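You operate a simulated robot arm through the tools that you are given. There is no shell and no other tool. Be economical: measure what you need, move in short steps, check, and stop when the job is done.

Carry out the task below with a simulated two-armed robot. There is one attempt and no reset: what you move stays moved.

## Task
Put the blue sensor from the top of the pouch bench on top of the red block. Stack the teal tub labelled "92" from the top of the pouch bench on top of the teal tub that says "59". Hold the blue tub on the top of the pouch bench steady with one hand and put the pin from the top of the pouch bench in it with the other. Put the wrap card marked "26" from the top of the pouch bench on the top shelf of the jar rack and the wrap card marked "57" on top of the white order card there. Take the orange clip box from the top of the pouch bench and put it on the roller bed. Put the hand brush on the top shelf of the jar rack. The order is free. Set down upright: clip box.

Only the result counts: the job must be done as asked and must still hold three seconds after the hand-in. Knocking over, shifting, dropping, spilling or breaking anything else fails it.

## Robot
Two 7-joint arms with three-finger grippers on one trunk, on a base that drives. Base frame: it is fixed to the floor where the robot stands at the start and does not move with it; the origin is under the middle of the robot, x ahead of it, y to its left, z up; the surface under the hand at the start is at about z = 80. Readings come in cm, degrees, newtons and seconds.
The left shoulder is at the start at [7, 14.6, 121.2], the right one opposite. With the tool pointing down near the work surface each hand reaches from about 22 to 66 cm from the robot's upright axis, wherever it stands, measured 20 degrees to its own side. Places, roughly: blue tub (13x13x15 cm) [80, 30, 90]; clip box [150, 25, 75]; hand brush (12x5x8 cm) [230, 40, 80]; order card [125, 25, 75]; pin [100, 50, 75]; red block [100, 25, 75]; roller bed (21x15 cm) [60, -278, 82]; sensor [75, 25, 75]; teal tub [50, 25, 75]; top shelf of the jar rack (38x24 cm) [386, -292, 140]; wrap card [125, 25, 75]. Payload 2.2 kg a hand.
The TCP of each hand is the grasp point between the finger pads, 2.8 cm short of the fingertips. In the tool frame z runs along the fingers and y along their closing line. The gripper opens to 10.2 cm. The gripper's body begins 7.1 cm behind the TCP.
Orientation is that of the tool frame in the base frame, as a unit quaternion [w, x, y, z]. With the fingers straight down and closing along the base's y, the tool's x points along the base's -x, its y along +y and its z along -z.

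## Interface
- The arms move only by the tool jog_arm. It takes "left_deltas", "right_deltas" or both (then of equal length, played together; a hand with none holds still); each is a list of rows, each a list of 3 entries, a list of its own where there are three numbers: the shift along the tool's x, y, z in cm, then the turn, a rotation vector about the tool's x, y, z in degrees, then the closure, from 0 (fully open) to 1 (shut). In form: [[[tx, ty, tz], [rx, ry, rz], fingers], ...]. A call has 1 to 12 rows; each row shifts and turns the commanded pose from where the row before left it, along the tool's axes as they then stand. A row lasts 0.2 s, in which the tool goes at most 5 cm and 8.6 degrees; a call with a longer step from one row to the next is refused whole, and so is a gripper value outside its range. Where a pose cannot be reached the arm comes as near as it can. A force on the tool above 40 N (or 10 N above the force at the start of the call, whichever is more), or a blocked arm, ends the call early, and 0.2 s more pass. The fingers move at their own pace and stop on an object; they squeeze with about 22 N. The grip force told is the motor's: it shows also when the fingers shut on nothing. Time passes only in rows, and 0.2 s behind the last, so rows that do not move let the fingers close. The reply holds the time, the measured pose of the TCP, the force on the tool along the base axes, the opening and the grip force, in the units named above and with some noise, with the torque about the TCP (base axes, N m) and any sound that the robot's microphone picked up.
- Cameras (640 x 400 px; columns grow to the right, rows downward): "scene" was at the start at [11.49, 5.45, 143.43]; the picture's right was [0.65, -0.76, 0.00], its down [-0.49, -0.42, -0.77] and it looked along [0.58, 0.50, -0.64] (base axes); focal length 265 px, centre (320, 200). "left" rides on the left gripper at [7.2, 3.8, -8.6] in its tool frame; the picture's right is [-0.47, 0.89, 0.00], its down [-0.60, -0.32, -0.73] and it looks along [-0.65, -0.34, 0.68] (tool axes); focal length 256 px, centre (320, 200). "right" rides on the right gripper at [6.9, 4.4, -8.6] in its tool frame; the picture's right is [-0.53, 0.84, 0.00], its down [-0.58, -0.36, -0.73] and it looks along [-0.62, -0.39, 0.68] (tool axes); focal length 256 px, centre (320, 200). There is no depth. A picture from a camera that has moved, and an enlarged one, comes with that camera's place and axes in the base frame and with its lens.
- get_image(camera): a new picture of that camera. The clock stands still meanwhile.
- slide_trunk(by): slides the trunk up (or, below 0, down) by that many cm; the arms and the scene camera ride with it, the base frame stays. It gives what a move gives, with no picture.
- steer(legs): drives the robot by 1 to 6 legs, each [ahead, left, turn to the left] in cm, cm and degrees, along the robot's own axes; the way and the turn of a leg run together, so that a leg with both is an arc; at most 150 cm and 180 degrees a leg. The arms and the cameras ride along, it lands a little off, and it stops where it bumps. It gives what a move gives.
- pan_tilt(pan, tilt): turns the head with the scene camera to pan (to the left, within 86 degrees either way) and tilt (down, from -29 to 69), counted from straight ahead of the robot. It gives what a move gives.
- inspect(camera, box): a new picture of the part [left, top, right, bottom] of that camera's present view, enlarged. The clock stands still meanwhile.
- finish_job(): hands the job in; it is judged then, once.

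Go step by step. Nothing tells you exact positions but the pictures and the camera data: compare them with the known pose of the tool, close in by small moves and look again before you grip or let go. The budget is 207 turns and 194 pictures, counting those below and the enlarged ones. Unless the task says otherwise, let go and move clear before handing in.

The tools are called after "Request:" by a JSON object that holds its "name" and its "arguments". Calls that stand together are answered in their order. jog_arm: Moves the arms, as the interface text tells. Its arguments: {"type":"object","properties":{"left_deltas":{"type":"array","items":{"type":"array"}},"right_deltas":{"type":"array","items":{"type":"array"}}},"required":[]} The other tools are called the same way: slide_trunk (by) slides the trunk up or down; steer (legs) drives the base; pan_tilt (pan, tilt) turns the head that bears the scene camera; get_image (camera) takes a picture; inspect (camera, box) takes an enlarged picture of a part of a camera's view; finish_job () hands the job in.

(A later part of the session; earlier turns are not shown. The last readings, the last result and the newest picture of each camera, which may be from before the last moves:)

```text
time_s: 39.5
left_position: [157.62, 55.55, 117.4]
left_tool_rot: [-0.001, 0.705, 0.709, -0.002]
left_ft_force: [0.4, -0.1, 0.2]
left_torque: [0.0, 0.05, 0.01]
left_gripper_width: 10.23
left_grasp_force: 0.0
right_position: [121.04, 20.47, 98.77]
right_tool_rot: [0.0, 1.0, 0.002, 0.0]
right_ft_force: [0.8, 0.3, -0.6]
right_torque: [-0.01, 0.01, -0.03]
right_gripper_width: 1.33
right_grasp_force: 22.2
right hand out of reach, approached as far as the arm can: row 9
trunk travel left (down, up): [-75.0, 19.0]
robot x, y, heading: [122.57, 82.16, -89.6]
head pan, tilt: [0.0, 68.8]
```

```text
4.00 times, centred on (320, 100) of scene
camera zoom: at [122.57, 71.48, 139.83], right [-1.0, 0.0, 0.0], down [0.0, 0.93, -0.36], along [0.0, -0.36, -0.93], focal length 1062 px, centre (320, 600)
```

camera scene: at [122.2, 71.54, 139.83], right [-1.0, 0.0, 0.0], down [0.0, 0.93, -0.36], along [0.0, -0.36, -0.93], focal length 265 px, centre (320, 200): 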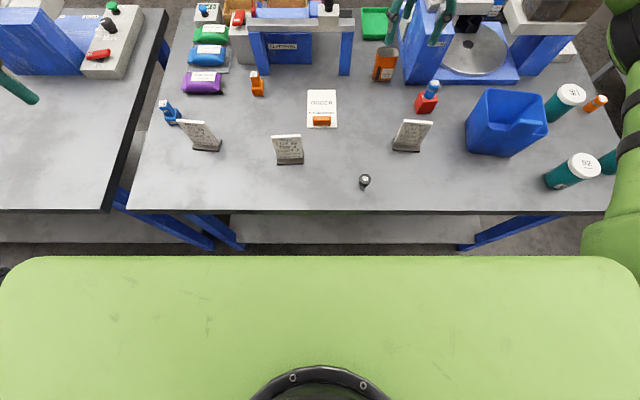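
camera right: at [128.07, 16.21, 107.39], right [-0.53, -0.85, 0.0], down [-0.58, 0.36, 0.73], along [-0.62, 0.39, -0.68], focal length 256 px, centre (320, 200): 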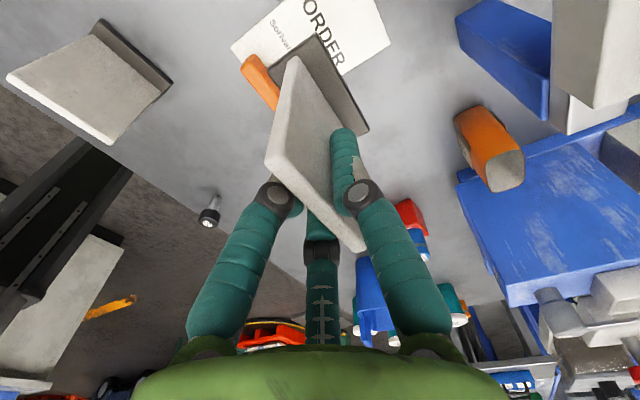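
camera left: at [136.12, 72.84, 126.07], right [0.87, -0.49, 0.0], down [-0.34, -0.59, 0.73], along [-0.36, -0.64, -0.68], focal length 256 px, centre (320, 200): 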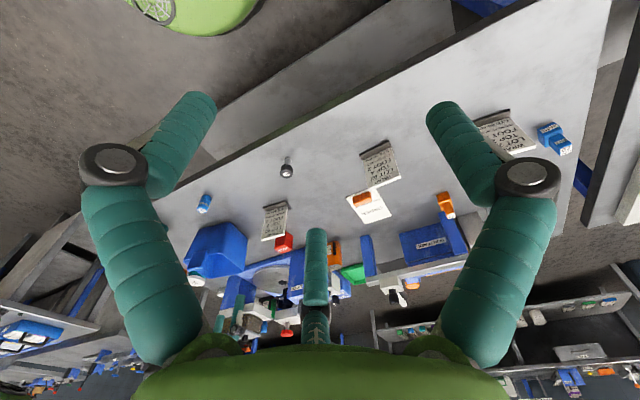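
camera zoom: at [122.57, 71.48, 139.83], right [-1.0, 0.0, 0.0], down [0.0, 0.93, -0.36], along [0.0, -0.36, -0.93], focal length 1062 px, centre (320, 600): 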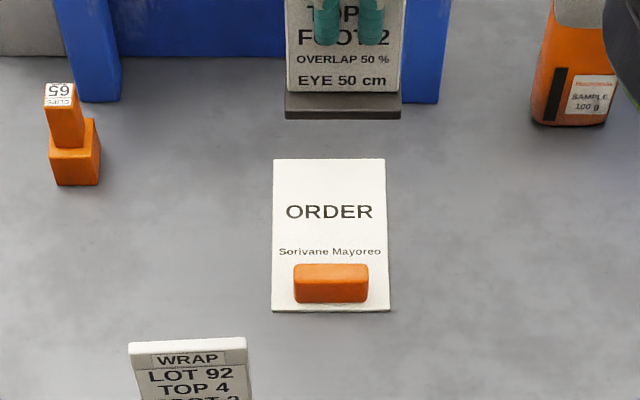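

The reach limit is close, though the card is nearly placed well. I'll ease the base forward 1.5 cm and then descend.

Request:
{"name": "steer", "arguments": {"legs": [[1.5, 0.5, 0]]}}

Request:
{"name": "jog_arm", "arguments": {"right_deltas": [[[0, 0, 4], [0, 0, 0], 1], [[0, 0, 4], [0, 0, 0], 1], [[0, 0, 1.5], [0, 0, 0], 1], [[0, 0, 0], [0, 0, 0], 1]]}}

Request:
{"name": "get_image", "arguments": {"camera": "right"}}

Request:
{"name": "inspect", "arguments": {"camera": "scene", "box": [260, 50, 380, 150]}}

```text
time_s: 40.3
left_position: [157.99, 54.4, 117.54]
left_tool_rot: [0.001, 0.706, 0.708, -0.002]
left_ft_force: [0.0, -0.3, 0.4]
left_torque: [-0.04, 0.01, -0.02]
left_gripper_width: 10.2
left_grasp_force: 0.0
right_position: [121.44, 19.29, 99.0]
right_tool_rot: [0.002, 1.0, 0.001, 0.001]
right_ft_force: [0.0, 0.6, -0.7]
right_torque: [0.0, -0.01, -0.01]
right_gripper_width: 1.33
right_grasp_force: 21.9
trunk travel left (down, up): [-75.0, 19.0]
robot x, y, heading: [122.98, 80.72, -89.9]
head pan, tilt: [0.0, 68.8]
```

```text
time_s: 41.3
left_position: [158.02, 54.06, 117.46]
left_tool_rot: [0.001, 0.705, 0.709, -0.002]
left_ft_force: [0.9, 0.0, -0.4]
left_torque: [-0.03, 0.02, 0.0]
left_gripper_width: 10.13
left_grasp_force: 0.0
right_position: [121.42, 19.83, 89.38]
right_tool_rot: [0.0, 1.0, 0.002, 0.0]
right_ft_force: [0.3, -0.3, -1.1]
right_torque: [0.03, 0.0, 0.0]
right_gripper_width: 1.36
right_grasp_force: 21.7
right hand out of reach, approached as far as the arm can: row 2
trunk travel left (down, up): [-75.0, 19.0]
robot x, y, heading: [122.77, 80.86, -89.7]
head pan, tilt: [0.0, 68.8]
```

```text
156 pictures are left
camera right: at [128.29, 15.58, 98.0], right [-0.53, -0.85, 0.0], down [-0.58, 0.36, 0.73], along [-0.62, 0.39, -0.68], focal length 256 px, centre (320, 200)
```

right: 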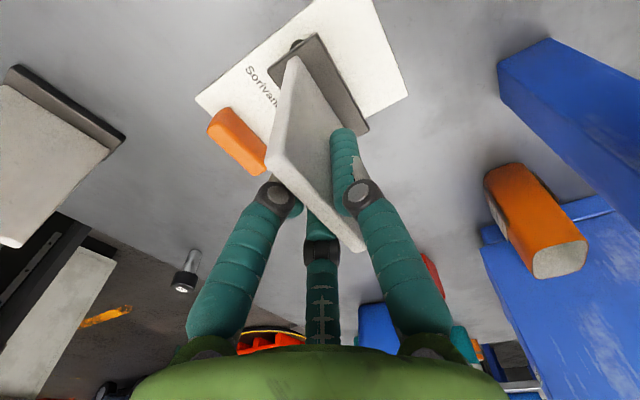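

```text
4.00 times, centred on (320, 100) of scene
camera zoom: at [122.98, 70.01, 139.83], right [-1.0, 0.0, 0.0], down [0.0, 0.93, -0.36], along [0.0, -0.36, -0.93], focal length 1062 px, centre (320, 600)
```

zoom: 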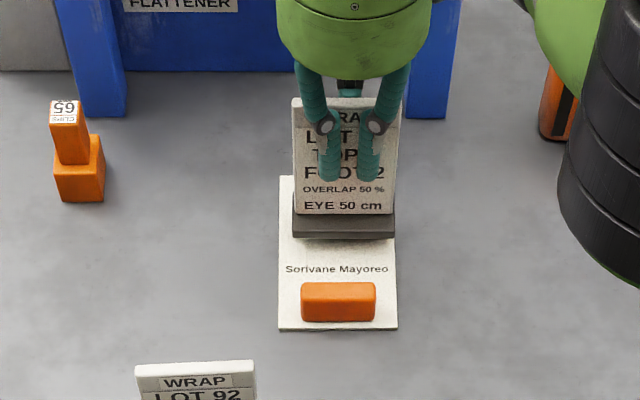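

Request:
{"name": "jog_arm", "arguments": {"right_deltas": [[[0, -0.3, 0.5], [0, 0, 0], 1], [[0, 0, 0.3], [0, 0, 0], 1], [[0, 0, 0.3], [0, 0, 0], 1], [[0, 0, 0.2], [0, 0, 0], 1], [[0, 0, 0], [0, 0, 0], 1]]}}

Request:
{"name": "get_image", "arguments": {"camera": "right"}}

```text
time_s: 42.5
left_position: [157.96, 54.23, 117.4]
left_tool_rot: [0.0, 0.706, 0.709, -0.001]
left_ft_force: [0.3, -0.2, -0.1]
left_torque: [-0.01, -0.02, 0.02]
left_gripper_width: 10.2
left_grasp_force: 0.2
right_position: [121.26, 20.26, 88.16]
right_tool_rot: [0.001, 1.0, 0.002, 0.0]
right_ft_force: [0.8, -2.1, 8.6]
right_torque: [-0.08, -0.05, -0.02]
right_gripper_width: 1.36
right_grasp_force: 22.2
trunk travel left (down, up): [-75.0, 19.0]
robot x, y, heading: [122.81, 80.49, -89.7]
head pan, tilt: [0.0, 68.8]
```

```text
154 pictures are left
camera right: at [128.23, 16.14, 96.8], right [-0.53, -0.85, 0.0], down [-0.58, 0.36, 0.73], along [-0.62, 0.39, -0.68], focal length 256 px, centre (320, 200)
```

right: 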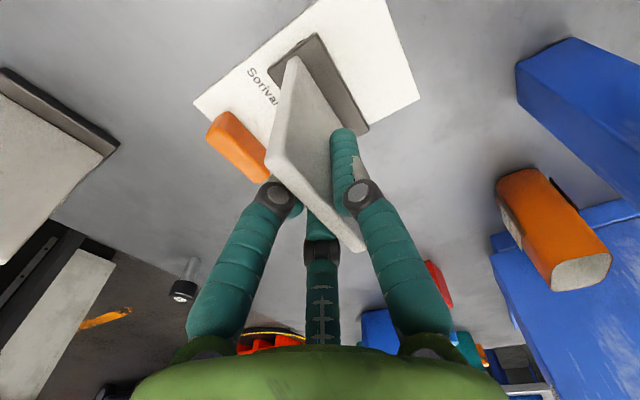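

Contact made at 8.6 N, with the card's foot within the order card. I'll release and rise.

Request:
{"name": "jog_arm", "arguments": {"right_deltas": [[[0, 0, -0.2], [0, 0, 0], 0.8], [[0, 0, 0], [0, 0, 0], 0.65], [[0, 0, 0], [0, 0, 0], 0.5], [[0, 0, 0], [0, 0, 0], 0.5], [[0, 0, -2], [0, 0, 0], 0.5], [[0, 0, -4.5], [0, 0, 0], 0.5], [[0, 0, -4.5], [0, 0, 0], 0.5], [[0, -2, -4.5], [0, 0, 0], 0.5], [[0, -4, 0], [0, 0, 0], 0.5], [[0, -4, 0], [0, 0, 0], 0.5]]}}

Request:
{"name": "get_image", "arguments": {"camera": "scene"}}

Request:
{"name": "get_image", "arguments": {"camera": "right"}}

```text
time_s: 44.7
left_position: [158.03, 54.21, 117.44]
left_tool_rot: [0.0, 0.705, 0.709, -0.001]
left_ft_force: [0.7, 0.7, -0.4]
left_torque: [-0.01, 0.0, 0.0]
left_gripper_width: 10.22
left_grasp_force: 0.0
right_position: [120.94, 30.51, 103.9]
right_tool_rot: [0.0, 1.0, 0.001, 0.001]
right_ft_force: [0.6, -0.6, 0.2]
right_torque: [-0.04, -0.04, -0.01]
right_gripper_width: 5.1
right_grasp_force: 0.1
trunk travel left (down, up): [-75.0, 19.0]
robot x, y, heading: [122.89, 80.63, -89.7]
head pan, tilt: [0.0, 68.8]
```

```text
153 pictures are left
camera scene: at [122.92, 70.11, 139.84], right [-1.0, 0.0, 0.0], down [0.0, 0.93, -0.36], along [0.0, -0.36, -0.93], focal length 265 px, centre (320, 200)
```

scene: 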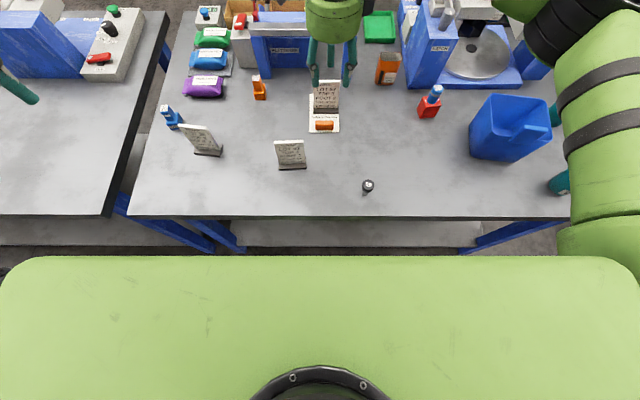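

```text
152 pictures are left
camera right: at [127.99, 26.28, 112.54], right [-0.53, -0.85, 0.0], down [-0.58, 0.36, 0.73], along [-0.62, 0.39, -0.68], focal length 256 px, centre (320, 200)
```

right: 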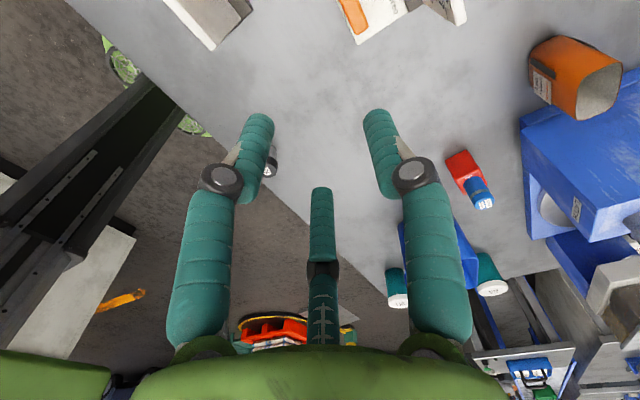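

Card 57 stands on the order card. Next is the pin into the blue tub, so I'll slide right to x≈95.

Request:
{"name": "steer", "arguments": {"legs": [[-1, -28, 0]]}}

Request:
{"name": "get_image", "arguments": {"camera": "scene"}}

Request:
{"name": "get_image", "arguments": {"camera": "right"}}

Request:
{"name": "get_image", "arguments": {"camera": "left"}}

```text
time_s: 46.6
left_position: [130.39, 54.98, 117.39]
left_tool_rot: [0.0, 0.704, 0.71, -0.001]
left_ft_force: [0.3, -0.4, -0.1]
left_torque: [0.01, 0.01, 0.0]
left_gripper_width: 10.2
left_grasp_force: 0.0
right_position: [93.62, 31.3, 103.91]
right_tool_rot: [0.0, 1.0, 0.002, -0.001]
right_ft_force: [-0.5, 0.4, -0.4]
right_torque: [-0.04, 0.01, -0.02]
right_gripper_width: 5.1
right_grasp_force: 0.2
trunk travel left (down, up): [-75.0, 19.0]
robot x, y, heading: [95.07, 81.26, -89.6]
head pan, tilt: [0.0, 68.8]
```

```text
151 pictures are left
camera scene: at [95.42, 70.86, 139.83], right [-1.0, -0.01, 0.0], down [-0.01, 0.93, -0.36], along [0.0, -0.36, -0.93], focal length 265 px, centre (320, 200)
```

scene: 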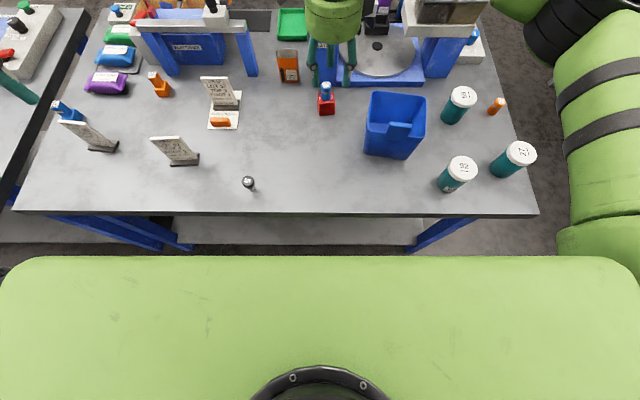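

```text
150 pictures are left
camera right: at [100.59, 27.06, 112.46], right [-0.53, -0.85, 0.0], down [-0.58, 0.36, 0.73], along [-0.62, 0.39, -0.68], focal length 256 px, centre (320, 200)
```

right: 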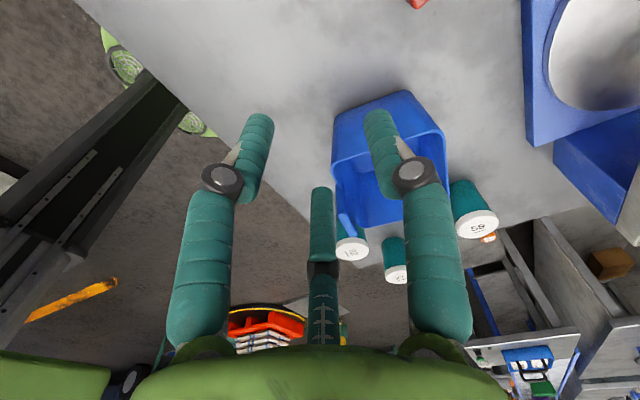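

```text
149 pictures are left
camera left: at [134.17, 62.29, 126.03], right [0.89, -0.46, 0.0], down [-0.31, -0.61, 0.73], along [-0.34, -0.65, -0.68], focal length 256 px, centre (320, 200)
```

left: 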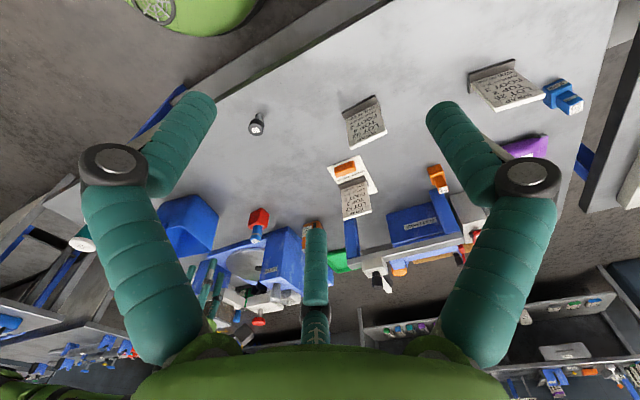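

Request:
{"name": "inspect", "arguments": {"camera": "scene", "box": [350, 80, 450, 180]}}

Request:
{"name": "inspect", "arguments": {"camera": "scene", "box": [210, 150, 290, 220]}}

Request:
{"name": "inspect", "arguments": {"camera": "right", "box": [300, 60, 480, 260]}}

```text
4.00 times, centred on (400, 130) of scene
camera zoom: at [95.42, 70.86, 139.83], right [-1.0, -0.01, 0.0], down [-0.01, 0.93, -0.36], along [0.0, -0.36, -0.93], focal length 1062 px, centre (0, 480)
```

zoom: 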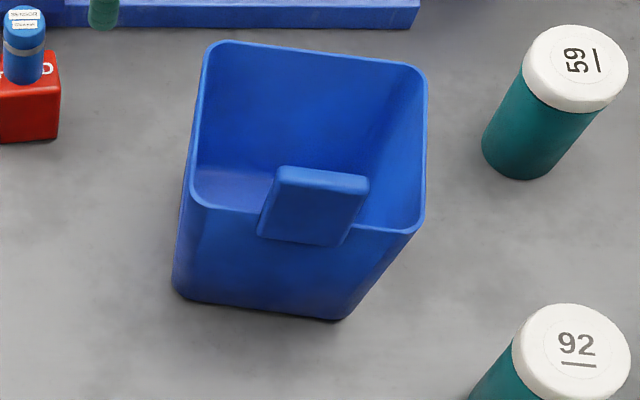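

```text
5.71 times, centred on (250, 185) of scene
camera zoom: at [95.42, 70.86, 139.83], right [-1.0, -0.01, 0.0], down [-0.01, 0.93, -0.36], along [0.0, -0.36, -0.93], focal length 1517 px, centre (720, 286)
```

zoom: 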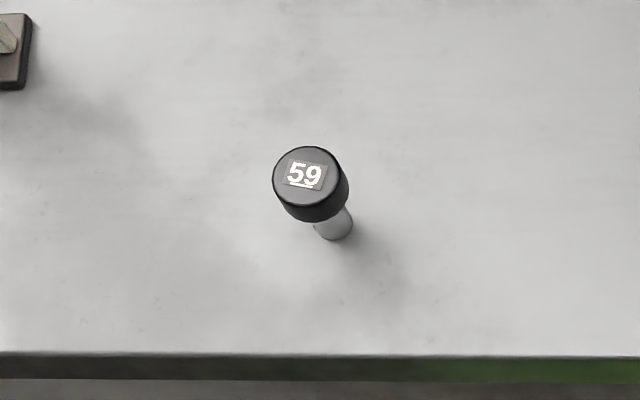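

```text
2.00 times, centred on (390, 160) of right
camera zoom: at [100.59, 27.06, 112.46], right [-0.53, -0.85, 0.0], down [-0.58, 0.36, 0.73], along [-0.62, 0.39, -0.68], focal length 512 px, centre (180, 280)
```

zoom: 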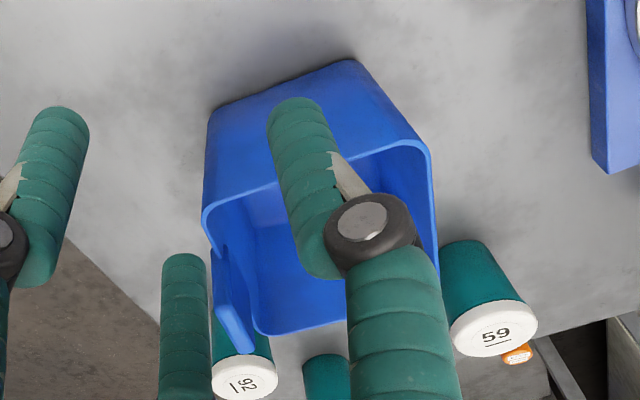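

The pin stands at about (111.8, 45.2), height ~5.6. The tub's tab is at (79.2, 37), z 90–95. I'll bring the right hand over the tab and the left hand over the pin.

Request:
{"name": "jog_arm", "arguments": {"right_deltas": [[[-3.6, -1.4, 0], [0, 0, 0], 0.5], [[-3.6, -1.4, 0], [0, 0, 0], 0.5], [[-3.6, -1.4, 0], [0, 0, 0], 0.5], [[-3.7, -1.4, 0], [0, 0, 0], 0.5], [[0, 0, 0], [0, 0, 4.2], 0.5], [[0, 0, 0], [0, 0, 4.3], 0.5], [[0, 0, 0], [0, 0, 0], 0.5], [[0, 0, 0], [0, 0, 0], 0.5]], "left_deltas": [[[-2.4, -4.6, 0], [0, 0, 0], 0.3], [[-2.5, -4.6, 0], [0, 0, 0], 0.3], [[-2.5, -4.7, 0], [0, 0, 0], 0.3], [[-2.4, -4.7, 0], [0, 0, 0], 0.3], [[0, 0, 4.5], [0, 0, 0], 0.3], [[0, 0, 4.5], [0, 0, 0], 0.3], [[0, 0, 4.5], [0, 0, 0], 0.3], [[0, 0, 4.5], [0, 0, 0], 0.3]]}}

Request:
{"name": "get_image", "arguments": {"camera": "right"}}

Request:
{"name": "get_image", "arguments": {"camera": "left"}}

Request:
{"name": "get_image", "arguments": {"camera": "scene"}}

```text
refused: row 1 steps farther than a row can; nothing moved
```

```text
145 pictures are left
camera right: at [100.59, 27.06, 112.46], right [-0.53, -0.85, 0.0], down [-0.58, 0.36, 0.73], along [-0.62, 0.39, -0.68], focal length 256 px, centre (320, 200)
```

right: 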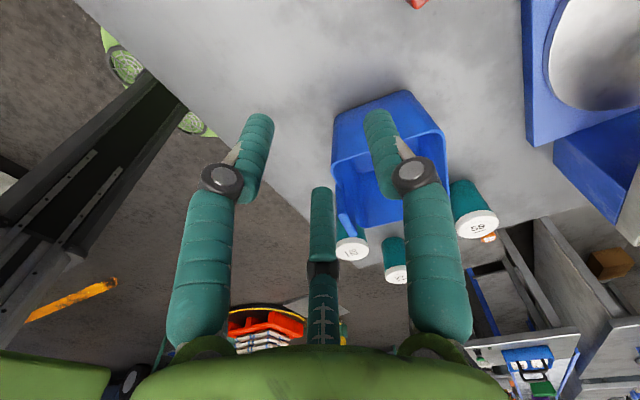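

```text
144 pictures are left
camera left: at [134.17, 62.29, 126.03], right [0.89, -0.46, 0.0], down [-0.31, -0.61, 0.73], along [-0.34, -0.65, -0.68], focal length 256 px, centre (320, 200)
```

left: 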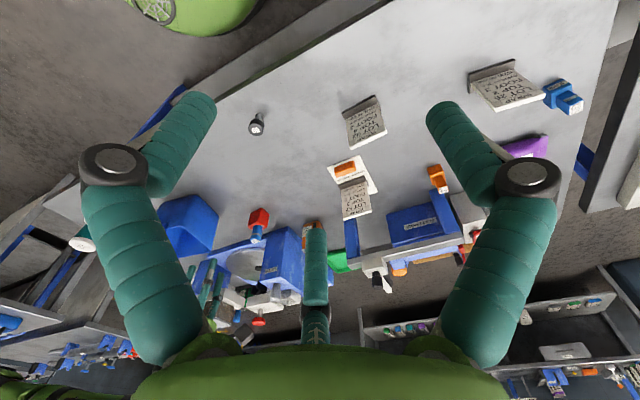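

```text
143 pictures are left
camera scene: at [95.42, 70.86, 139.83], right [-1.0, -0.01, 0.0], down [-0.01, 0.93, -0.36], along [0.0, -0.36, -0.93], focal length 265 px, centre (320, 200)
```

scene: 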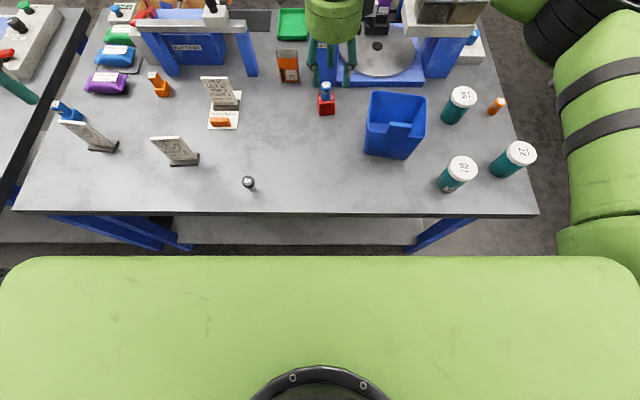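

The combined step exceeded 5 cm, so I'll split it into smaller rows.

Request:
{"name": "jog_arm", "arguments": {"right_deltas": [[[-3.6, -1.4, 0], [0, 0, 0], 0.5], [[-3.6, -1.4, 0], [0, 0, 0], 0.5], [[-3.6, -1.4, 0], [0, 0, 0], 0.5], [[-3.7, -1.4, 0], [0, 0, 0], 0.5], [[0, 0, 0], [0, 0, 4.2], 0.5], [[0, 0, 0], [0, 0, 4.3], 0.5], [[0, 0, 0], [0, 0, 0], 0.5], [[0, 0, 0], [0, 0, 0], 0.5], [[0, 0, 0], [0, 0, 0], 0.5]], "left_deltas": [[[-1.9, -3.7, 0], [0, 0, 0], 0.3], [[-1.9, -3.7, 0], [0, 0, 0], 0.3], [[-2, -3.7, 0], [0, 0, 0], 0.3], [[-2, -3.7, 0], [0, 0, 0], 0.3], [[-2, -3.7, 0], [0, 0, 0], 0.3], [[0, 0, 4.5], [0, 0, 0], 0.3], [[0, 0, 4.5], [0, 0, 0], 0.3], [[0, 0, 4.5], [0, 0, 0], 0.3], [[0, 0, 4.5], [0, 0, 0], 0.3]]}}

Request:
{"name": "get_image", "arguments": {"camera": "right"}}

Request:
{"name": "get_image", "arguments": {"camera": "left"}}

Request:
{"name": "get_image", "arguments": {"camera": "scene"}}

```text
time_s: 48.6
left_position: [111.88, 44.94, 99.26]
left_tool_rot: [-0.001, 0.704, 0.71, -0.001]
left_ft_force: [1.0, -0.8, 0.5]
left_torque: [0.01, 0.04, -0.03]
left_gripper_width: 7.15
left_grasp_force: 0.1
right_position: [79.18, 36.68, 103.82]
right_tool_rot: [-0.001, 0.997, -0.071, -0.001]
right_ft_force: [1.1, -0.4, -1.1]
right_torque: [0.0, 0.03, -0.02]
right_gripper_width: 5.12
right_grasp_force: 0.1
trunk travel left (down, up): [-75.0, 19.0]
robot x, y, heading: [95.22, 81.79, -89.3]
head pan, tilt: [0.0, 68.8]
```

```text
142 pictures are left
camera right: at [85.44, 31.41, 112.44], right [-0.65, -0.76, 0.0], down [-0.52, 0.44, 0.73], along [-0.56, 0.48, -0.68], focal length 256 px, centre (320, 200)
```

right: 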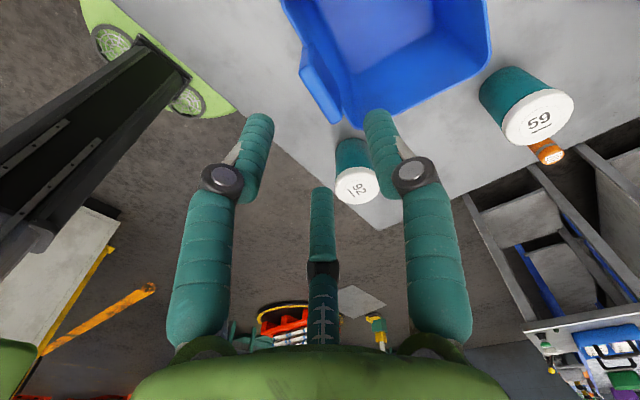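

```text
141 pictures are left
camera left: at [115.69, 52.08, 107.86], right [0.89, -0.46, 0.0], down [-0.31, -0.61, 0.73], along [-0.34, -0.65, -0.68], focal length 256 px, centre (320, 200)
```

left: 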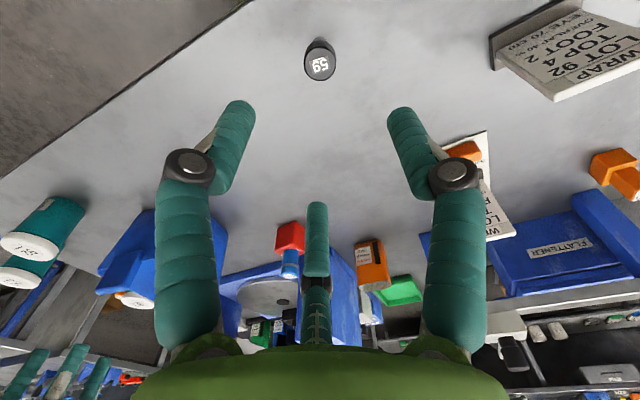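

```text
140 pictures are left
camera scene: at [95.34, 70.7, 139.82], right [-1.0, -0.01, 0.0], down [-0.01, 0.93, -0.36], along [0.0, -0.36, -0.93], focal length 265 px, centre (320, 200)
```

scene: 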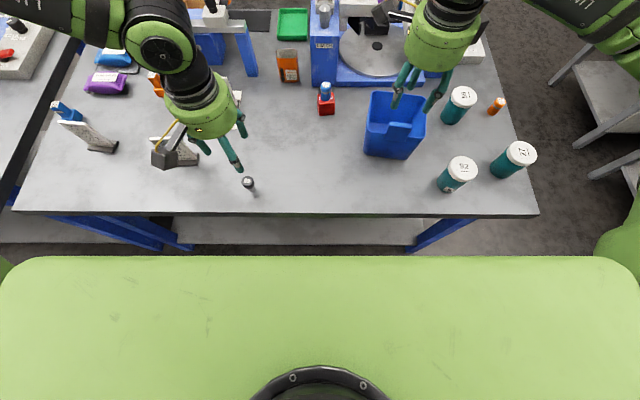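

Both aligned. I'll lower the left hand onto the pin and grip it, and bring the right hand down around the tab.

Request:
{"name": "jog_arm", "arguments": {"right_deltas": [[[0, -0.3, 3], [0, 0, 0], 0.5], [[0, 0, 3], [0, 0, 0], 0.5], [[0, 0, 2.5], [0, 0, 0], 0.5], [[0, 0, 0], [0, 0, 0], 0.5], [[0, 0, 0], [0, 0, 0], 0.5]], "left_deltas": [[[0.3, 0, 4], [0, 0, 0], 0.3], [[0, 0, 4.5], [0, 0, 0], 0.3], [[0, 0, 4.4], [0, 0, 0], 0.4], [[0, 0, 2], [0, 0, 0], 0.4], [[0, 0, 0], [0, 0, 0], 0.4]]}}

Request:
{"name": "get_image", "arguments": {"camera": "right"}}

Request:
{"name": "get_image", "arguments": {"camera": "left"}}

```text
time_s: 49.8
left_position: [114.09, 46.1, 86.88]
left_tool_rot: [-0.001, 0.704, 0.71, -0.003]
left_ft_force: [0.2, -0.1, -0.7]
left_torque: [0.02, 0.02, 0.0]
left_gripper_width: 6.14
left_grasp_force: 0.0
left hand out of reach, approached as far as the arm can: row 3, 4
right_position: [79.21, 36.84, 95.7]
right_tool_rot: [-0.002, 0.997, -0.072, 0.0]
right_ft_force: [-0.8, -0.4, -1.0]
right_torque: [0.01, -0.02, -0.03]
right_gripper_width: 5.07
right_grasp_force: 0.0
trunk travel left (down, up): [-75.0, 19.0]
robot x, y, heading: [95.01, 81.74, -89.6]
head pan, tilt: [0.0, 68.8]
```

```text
139 pictures are left
camera right: at [85.5, 31.66, 104.29], right [-0.65, -0.76, 0.0], down [-0.52, 0.44, 0.73], along [-0.56, 0.48, -0.68], focal length 256 px, centre (320, 200)
```

right: 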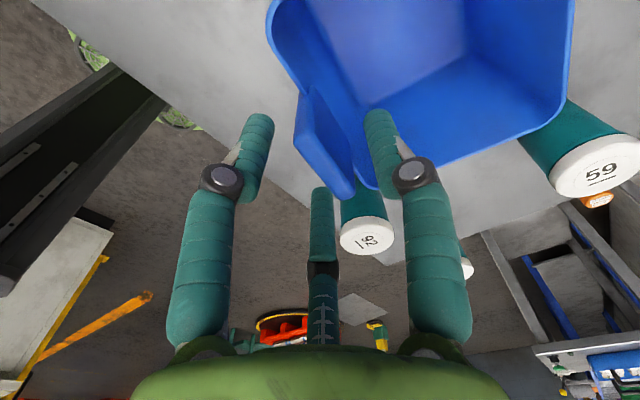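

```text
138 pictures are left
camera left: at [117.79, 53.22, 95.47], right [0.89, -0.46, 0.0], down [-0.31, -0.61, 0.73], along [-0.34, -0.65, -0.68], focal length 256 px, centre (320, 200)
```

left: 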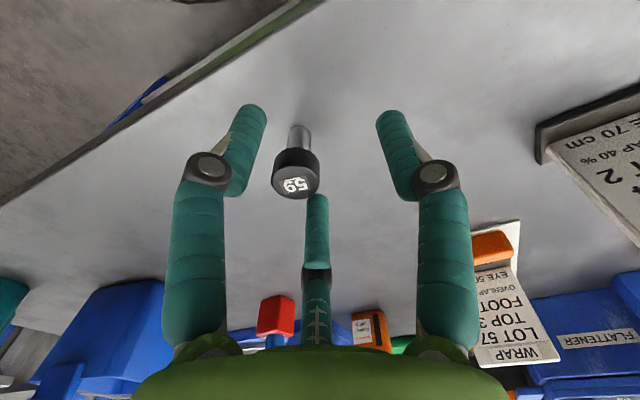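

The left arm is too folded here to reach down. I'll raise both hands, back the base off a little, and retry.

Request:
{"name": "jog_arm", "arguments": {"right_deltas": [[[0, 0, -3], [0, 0, 0], 0.5], [[0, 0, -3.5], [0, 0, 0], 0.5], [[0, 0, -2], [0, 0, 0], 0.5]], "left_deltas": [[[0, 0, -4], [0, 0, 0], 0.3], [[0, 0, -4.5], [0, 0, 0], 0.3], [[0, 0, -4.5], [0, 0, 0], 0.3]]}}

Request:
{"name": "steer", "arguments": {"legs": [[-7, -4, 0]]}}

Request:
{"name": "get_image", "arguments": {"camera": "left"}}

Request:
{"name": "get_image", "arguments": {"camera": "right"}}

```text
time_s: 50.6
left_position: [113.79, 46.27, 100.29]
left_tool_rot: [-0.001, 0.704, 0.71, -0.001]
left_ft_force: [-0.3, 0.0, 0.4]
left_torque: [-0.04, 0.0, 0.0]
left_gripper_width: 7.15
left_grasp_force: 0.1
right_position: [79.19, 36.95, 104.05]
right_tool_rot: [0.0, 0.997, -0.072, 0.0]
right_ft_force: [-0.5, 0.3, -0.1]
right_torque: [-0.05, 0.02, 0.04]
right_gripper_width: 5.11
right_grasp_force: 0.1
trunk travel left (down, up): [-75.0, 19.0]
robot x, y, heading: [95.01, 81.48, -90.0]
head pan, tilt: [0.0, 68.8]
```

```text
time_s: 51.7
left_position: [109.86, 52.95, 100.09]
left_tool_rot: [-0.001, 0.705, 0.709, -0.001]
left_ft_force: [-0.2, -1.0, 0.9]
left_torque: [0.0, 0.0, 0.01]
left_gripper_width: 7.15
left_grasp_force: 0.0
right_position: [75.17, 43.92, 103.92]
right_tool_rot: [-0.001, 0.997, -0.072, -0.002]
right_ft_force: [0.2, 0.9, 0.1]
right_torque: [0.01, -0.01, -0.02]
right_gripper_width: 5.08
right_grasp_force: 0.1
trunk travel left (down, up): [-75.0, 19.0]
robot x, y, heading: [91.15, 88.36, -89.6]
head pan, tilt: [0.0, 68.8]
```

```text
137 pictures are left
camera left: at [113.57, 60.2, 108.71], right [0.89, -0.46, 0.0], down [-0.31, -0.61, 0.73], along [-0.34, -0.65, -0.68], focal length 256 px, centre (320, 200)
```

left: 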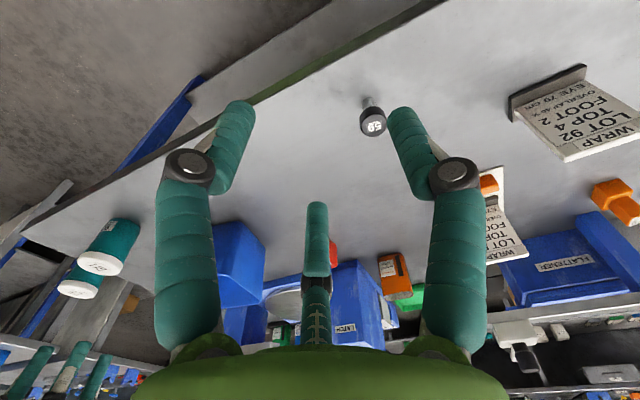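

```text
136 pictures are left
camera right: at [81.36, 38.67, 112.6], right [-0.65, -0.76, 0.0], down [-0.52, 0.44, 0.73], along [-0.56, 0.48, -0.68], focal length 256 px, centre (320, 200)
```

right: 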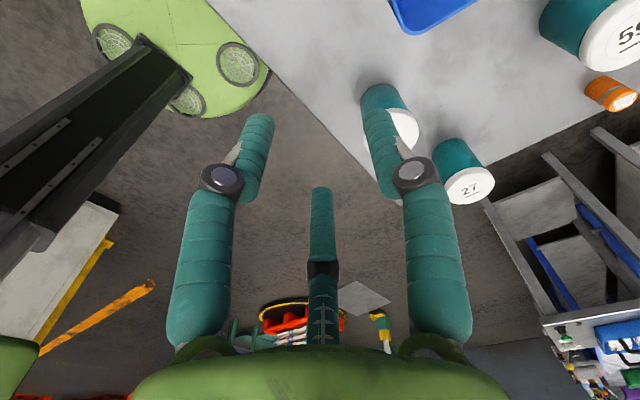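

Request:
{"name": "jog_arm", "arguments": {"right_deltas": [[[2.42, 3.15, 0], [0, 0, 0], 0.5], [[2.42, 3.15, 0], [0, 0, 0], 0.5], [[0, 0, 0], [0, 0, 0], 0.5], [[0, 0, 0], [0, 0, 0], 0.5], [[0, 0, 0], [0, 0, 0], 0.5]], "left_deltas": [[[-3.6, 1.05, 0], [0, 0, 0], 0.3], [[-3.7, 1.05, 0], [0, 0, 0], 0.3], [[0, 0, 4.5], [0, 0, 0], 0.3], [[0, 0, 4.5], [0, 0, 0], 0.3], [[0, 0, 0], [0, 0, 0], 0.3]]}}

Request:
{"name": "get_image", "arguments": {"camera": "left"}}

Request:
{"name": "get_image", "arguments": {"camera": "right"}}

Request:
{"name": "get_image", "arguments": {"camera": "scene"}}

```text
time_s: 52.9
left_position: [111.61, 45.89, 91.06]
left_tool_rot: [0.001, 0.704, 0.71, -0.001]
left_ft_force: [0.5, 0.7, -0.3]
left_torque: [0.01, 0.0, -0.02]
left_gripper_width: 7.14
left_grasp_force: 0.1
right_position: [78.88, 37.1, 104.02]
right_tool_rot: [0.0, 0.997, -0.072, 0.0]
right_ft_force: [0.6, 1.0, 0.7]
right_torque: [0.02, -0.01, 0.0]
right_gripper_width: 5.11
right_grasp_force: 0.0
trunk travel left (down, up): [-75.0, 19.0]
robot x, y, heading: [91.11, 88.68, -89.4]
head pan, tilt: [0.0, 68.8]
```

```text
135 pictures are left
camera left: at [115.43, 53.03, 99.71], right [0.89, -0.46, 0.0], down [-0.31, -0.6, 0.73], along [-0.34, -0.65, -0.68], focal length 256 px, centre (320, 200)
```

left: 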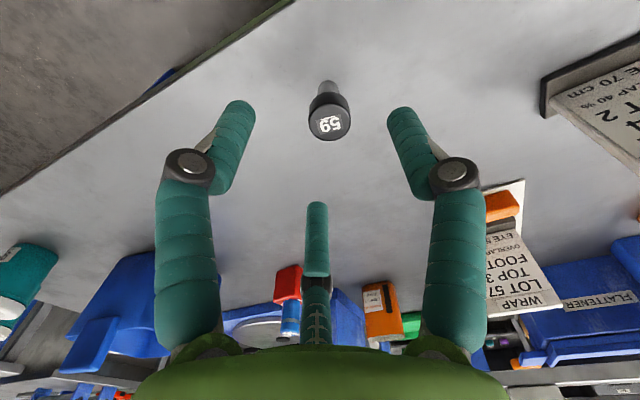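

```text
134 pictures are left
camera right: at [85.19, 31.85, 112.65], right [-0.65, -0.76, 0.0], down [-0.52, 0.44, 0.73], along [-0.56, 0.48, -0.68], focal length 256 px, centre (320, 200)
```

right: 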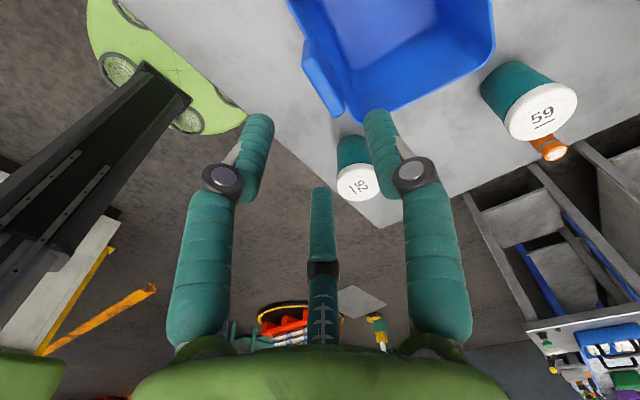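

```text
133 pictures are left
camera scene: at [91.23, 78.08, 139.83], right [-1.0, 0.0, 0.0], down [0.0, 0.93, -0.36], along [0.0, -0.36, -0.93], focal length 265 px, centre (320, 200)
```

scene: 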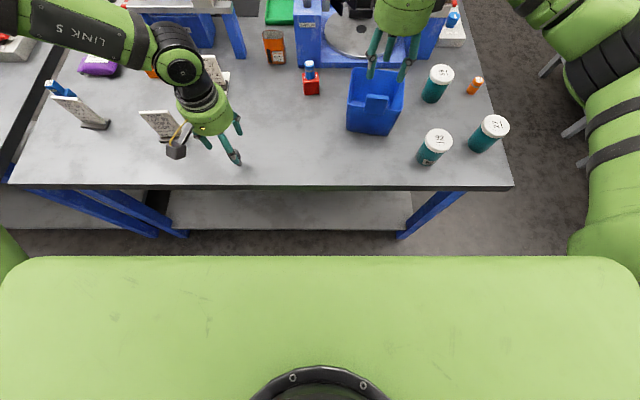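

Request:
{"name": "jog_arm", "arguments": {"left_deltas": [[[-0.35, 0.4, 3], [0, 0, 0], 0.3], [[0, 0, 3.6], [0, 0, 0], 0.3], [[0, 0, 0], [0, 0, 0], 0.3]]}}

Request:
{"name": "get_image", "arguments": {"camera": "left"}}

```text
time_s: 53.7
left_position: [113.59, 46.47, 86.31]
left_tool_rot: [0.0, 0.705, 0.709, -0.001]
left_ft_force: [0.3, 0.8, 0.2]
left_torque: [0.0, -0.01, -0.03]
left_gripper_width: 7.13
left_grasp_force: 0.0
left hand out of reach, approached as far as the arm can: row 2
right_position: [78.87, 37.11, 103.91]
right_tool_rot: [0.0, 0.997, -0.072, 0.0]
right_ft_force: [-0.2, -0.3, 0.6]
right_torque: [0.04, 0.02, -0.01]
right_gripper_width: 5.08
right_grasp_force: 0.1
trunk travel left (down, up): [-75.0, 19.0]
robot x, y, heading: [91.08, 89.06, -89.7]
head pan, tilt: [0.0, 68.8]
```

```text
132 pictures are left
camera left: at [117.29, 53.63, 95.06], right [0.89, -0.46, 0.0], down [-0.31, -0.6, 0.73], along [-0.34, -0.65, -0.68], focal length 256 px, centre (320, 200)
```

left: 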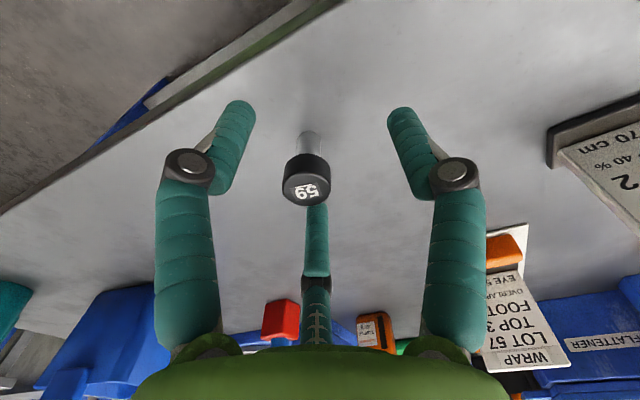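

Still limited at this orientation. I'll raise, lean the wrist outward by 20° (useful for the drop, too), and check the pose.

Request:
{"name": "jog_arm", "arguments": {"left_deltas": [[[0, 0, -4.5], [0, 0, 0], 0.4], [[0, 0, -4.5], [0, 0, 0], 0.4], [[0, 0, 0], [7, 0, 0], 0.4], [[0, 0, 0], [7, 0, 0], 0.4], [[0, 0, 0], [7, 0, 0], 0.4], [[0, 0, 0], [0, 0, 0], 0.4]]}}

Request:
{"name": "get_image", "arguments": {"camera": "scene"}}

```text
time_s: 55.1
left_position: [113.51, 46.36, 95.68]
left_tool_rot: [-0.129, 0.693, 0.697, -0.131]
left_ft_force: [-0.9, -0.5, 0.3]
left_torque: [0.01, 0.02, -0.01]
left_gripper_width: 6.11
left_grasp_force: 0.1
right_position: [78.93, 37.05, 103.91]
right_tool_rot: [-0.001, 0.997, -0.072, 0.0]
right_ft_force: [-0.5, 0.2, 0.3]
right_torque: [0.03, 0.01, -0.02]
right_gripper_width: 5.1
right_grasp_force: 0.0
trunk travel left (down, up): [-75.0, 19.0]
robot x, y, heading: [91.24, 88.54, -89.8]
head pan, tilt: [0.0, 68.8]
```

```text
131 pictures are left
camera scene: at [91.17, 77.96, 139.82], right [-1.0, 0.0, 0.0], down [0.0, 0.93, -0.36], along [0.0, -0.36, -0.93], focal length 265 px, centre (320, 200)
```

scene: 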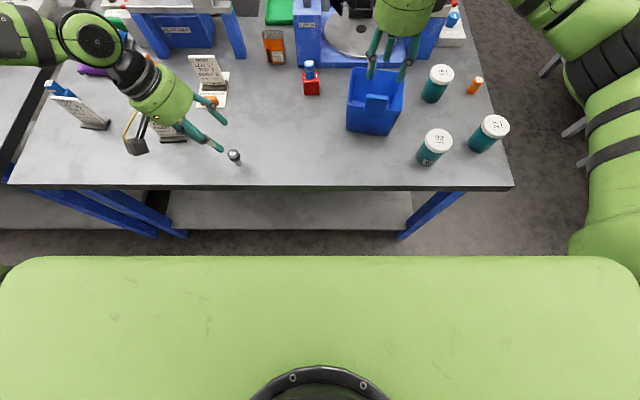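

Request:
{"name": "jog_arm", "arguments": {"left_deltas": [[[-0.5, 1.0, 3.8], [0, 0, 0], 0.4], [[-0.4, 0.8, 3.5], [0, 0, 0], 0.4], [[0, 0.3, 1], [0, 0, 0], 0.4], [[0, 0, 0], [0, 0, 0], 0.4]]}}

Request:
{"name": "get_image", "arguments": {"camera": "left"}}

```text
time_s: 56.1
left_position: [112.5, 45.71, 87.08]
left_tool_rot: [-0.129, 0.693, 0.697, -0.13]
left_ft_force: [0.8, 0.3, -0.7]
left_torque: [0.02, 0.0, 0.01]
left_gripper_width: 6.12
left_grasp_force: 0.1
right_position: [78.98, 36.96, 104.13]
right_tool_rot: [-0.001, 0.997, -0.073, 0.0]
right_ft_force: [0.5, 0.2, 0.3]
right_torque: [0.01, 0.0, 0.0]
right_gripper_width: 5.13
right_grasp_force: 0.1
trunk travel left (down, up): [-75.0, 19.0]
robot x, y, heading: [91.15, 88.46, -89.5]
head pan, tilt: [0.0, 68.8]
```

```text
130 pictures are left
camera left: at [119.13, 52.94, 93.78], right [0.83, -0.46, -0.32], down [-0.03, -0.6, 0.8], along [-0.56, -0.65, -0.51], focal length 256 px, centre (320, 200)
```

left: 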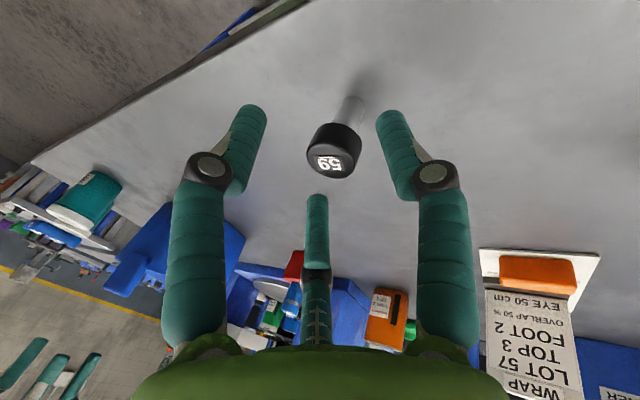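

Reachable now, with the pin between the fingers. I'll go the final 2.6 cm and close.

Request:
{"name": "jog_arm", "arguments": {"left_deltas": [[[-0.3, 0.65, 2.4], [0, 0, 0], 0.4], [[0, 0, 0], [0, 0, 0], 0.5], [[0, 0, 0], [0, 0, 0], 0.7], [[0, 0, 0], [0, 0, 0], 1], [[0, 0, 0], [0, 0, 0], 1], [[0, 0, 0], [0, 0, 0], 1]]}}

Request:
{"name": "get_image", "arguments": {"camera": "left"}}

```text
time_s: 57.5
left_position: [112.34, 45.69, 85.22]
left_tool_rot: [-0.127, 0.692, 0.698, -0.13]
left_ft_force: [0.6, 0.8, 0.2]
left_torque: [0.0, -0.01, 0.02]
left_gripper_width: 3.26
left_grasp_force: 22.2
left hand out of reach, approached as far as the arm can: row 1
right_position: [78.88, 36.94, 104.05]
right_tool_rot: [0.0, 0.997, -0.073, -0.001]
right_ft_force: [-0.1, -0.4, -0.9]
right_torque: [-0.03, 0.02, -0.01]
right_gripper_width: 5.11
right_grasp_force: 0.1
trunk travel left (down, up): [-75.0, 19.0]
robot x, y, heading: [91.15, 88.89, -89.7]
head pan, tilt: [0.0, 68.8]
```

```text
129 pictures are left
camera left: at [118.77, 52.87, 91.92], right [0.83, -0.46, -0.32], down [-0.03, -0.6, 0.8], along [-0.56, -0.65, -0.51], focal length 256 px, centre (320, 200)
```

left: 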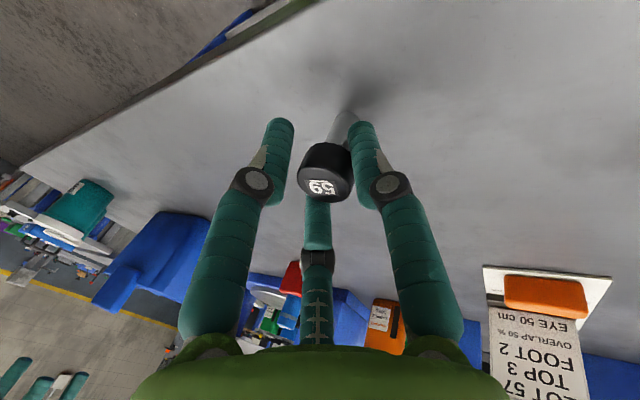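

Gripped. I'll lift the pin while the right hand descends around the tab.

Request:
{"name": "jog_arm", "arguments": {"left_deltas": [[[0, -0.7, -1.9], [0, 0, 0], 1], [[0, -1.43, -3.74], [0, 0, 0], 1], [[0, -1.43, -3.74], [0, 0, 0], 1], [[0, -1.43, -3.74], [0, 0, 0], 1], [[0, -1.43, -3.74], [0, 0, 0], 1], [[0, 0, 0], [0, 0, 0], 1]], "right_deltas": [[[0.2, 0, 2], [0, 0, 0], 0.5], [[0, 0, 3], [0, 0, 0], 0.5], [[0, 0, 3], [0, 0, 0], 0.5], [[0, 0, 0], [0, 0, 0], 0.5], [[0, 0, 0], [0, 0, 0], 0.5], [[0, 0, 0], [0, 0, 0], 0.5]]}}

Request:
{"name": "get_image", "arguments": {"camera": "left"}}

Request:
{"name": "get_image", "arguments": {"camera": "right"}}

Request:
{"name": "get_image", "arguments": {"camera": "scene"}}

```text
time_s: 58.9
left_position: [112.25, 45.45, 103.3]
left_tool_rot: [-0.129, 0.692, 0.698, -0.13]
left_ft_force: [0.5, -0.2, -0.6]
left_torque: [0.03, -0.01, 0.02]
left_gripper_width: 2.79
left_grasp_force: 21.8
right_position: [79.05, 37.12, 95.93]
right_tool_rot: [0.0, 0.997, -0.072, 0.0]
right_ft_force: [0.3, 0.1, -0.2]
right_torque: [0.03, 0.01, 0.01]
right_gripper_width: 5.1
right_grasp_force: 0.1
trunk travel left (down, up): [-75.0, 19.0]
robot x, y, heading: [91.09, 88.4, -90.0]
head pan, tilt: [0.0, 68.8]
```

```text
128 pictures are left
camera left: at [118.86, 52.72, 110.03], right [0.83, -0.46, -0.32], down [-0.03, -0.6, 0.8], along [-0.56, -0.65, -0.51], focal length 256 px, centre (320, 200)
```

left: 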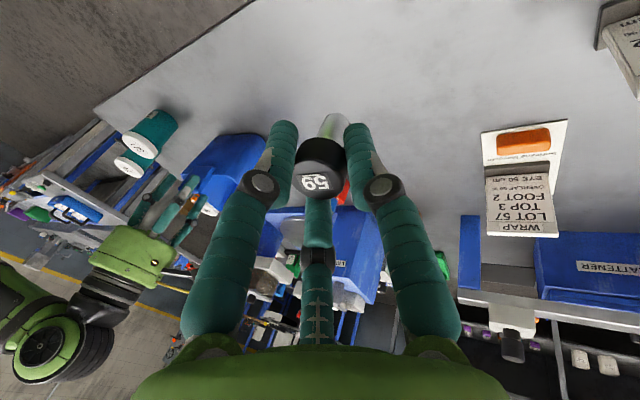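

```text
127 pictures are left
camera right: at [85.35, 31.87, 104.58], right [-0.65, -0.76, 0.0], down [-0.52, 0.44, 0.73], along [-0.56, 0.48, -0.68], focal length 256 px, centre (320, 200)
```

right: 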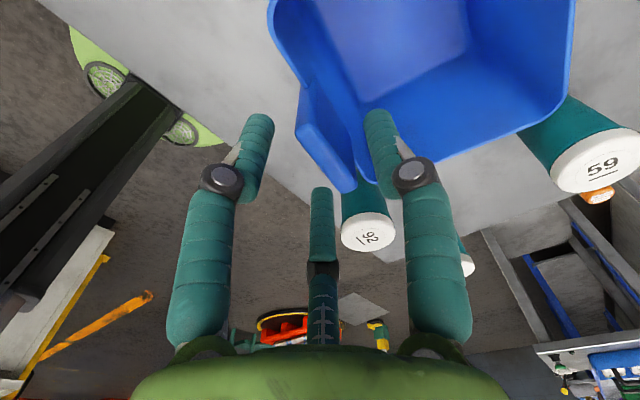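

```text
126 pictures are left
camera scene: at [91.21, 77.93, 139.82], right [-1.0, 0.0, 0.0], down [0.0, 0.93, -0.36], along [0.0, -0.36, -0.93], focal length 265 px, centre (320, 200)
```

scene: 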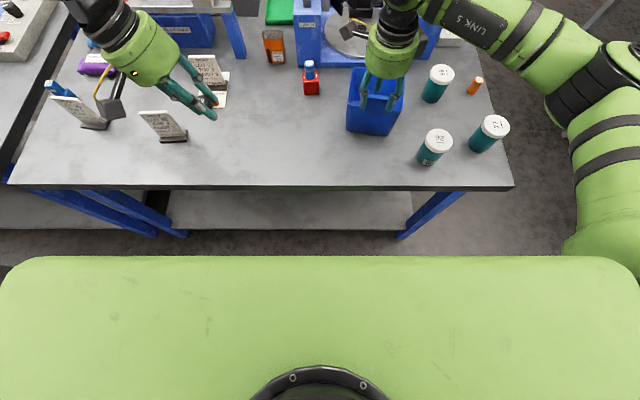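

Tab is between the fingers. I'll lower by 2.8 and close gently.

Request:
{"name": "jog_arm", "arguments": {"right_deltas": [[[0, 0, 1.5], [0, 0, 0], 0.5], [[0, 0, 1.3], [0, 0, 0], 0.5], [[0, 0, 0], [0, 0, 0], 0.65], [[0, 0, 0], [0, 0, 0], 0.75], [[0, 0, 0], [0, 0, 0], 0.85], [[0, 0, 0], [0, 0, 0], 1], [[0, 0, 0], [0, 0, 0], 1]]}}

Request:
{"name": "get_image", "arguments": {"camera": "right"}}

Request:
{"name": "inspect", "arguments": {"camera": "scene", "box": [330, 40, 430, 150]}}

```text
time_s: 60.5
left_position: [112.35, 45.54, 103.32]
left_tool_rot: [-0.128, 0.693, 0.697, -0.131]
left_ft_force: [0.5, 0.5, -1.5]
left_torque: [0.0, 0.01, 0.0]
left_gripper_width: 2.78
left_grasp_force: 21.7
right_position: [79.3, 37.06, 93.2]
right_tool_rot: [-0.001, 0.997, -0.072, 0.0]
right_ft_force: [0.6, -0.7, -1.1]
right_torque: [0.04, -0.01, -0.05]
right_gripper_width: 1.94
right_grasp_force: 22.0
trunk travel left (down, up): [-75.0, 19.0]
robot x, y, heading: [91.06, 88.73, -89.7]
head pan, tilt: [0.0, 68.8]
```

```text
125 pictures are left
camera right: at [85.41, 31.84, 101.83], right [-0.65, -0.76, 0.0], down [-0.52, 0.44, 0.73], along [-0.56, 0.48, -0.68], focal length 256 px, centre (320, 200)
```

right: 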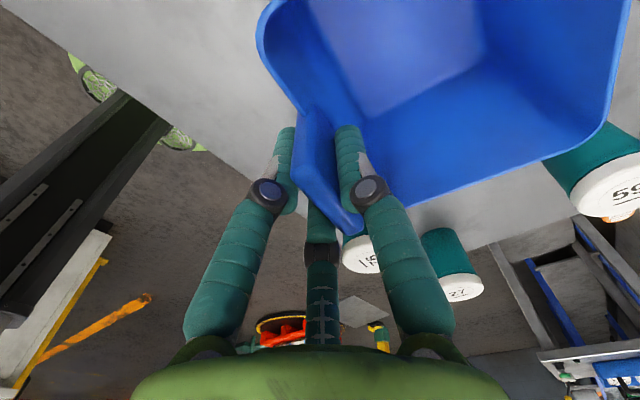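

```text
3.64 times, centred on (380, 95) of scene
camera zoom: at [91.2, 77.98, 139.82], right [-1.0, 0.0, 0.0], down [0.0, 0.93, -0.36], along [0.0, -0.36, -0.93], focal length 965 px, centre (102, 582)
```

zoom: 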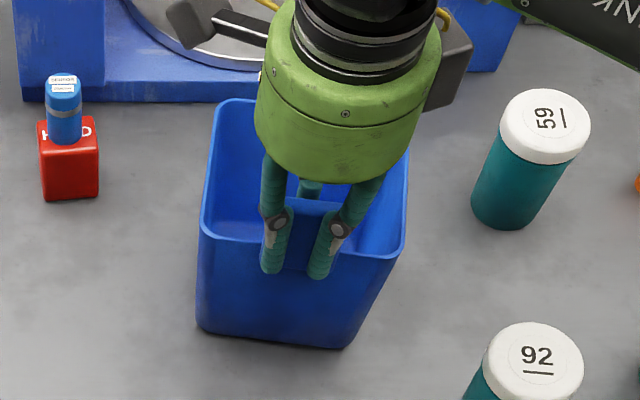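

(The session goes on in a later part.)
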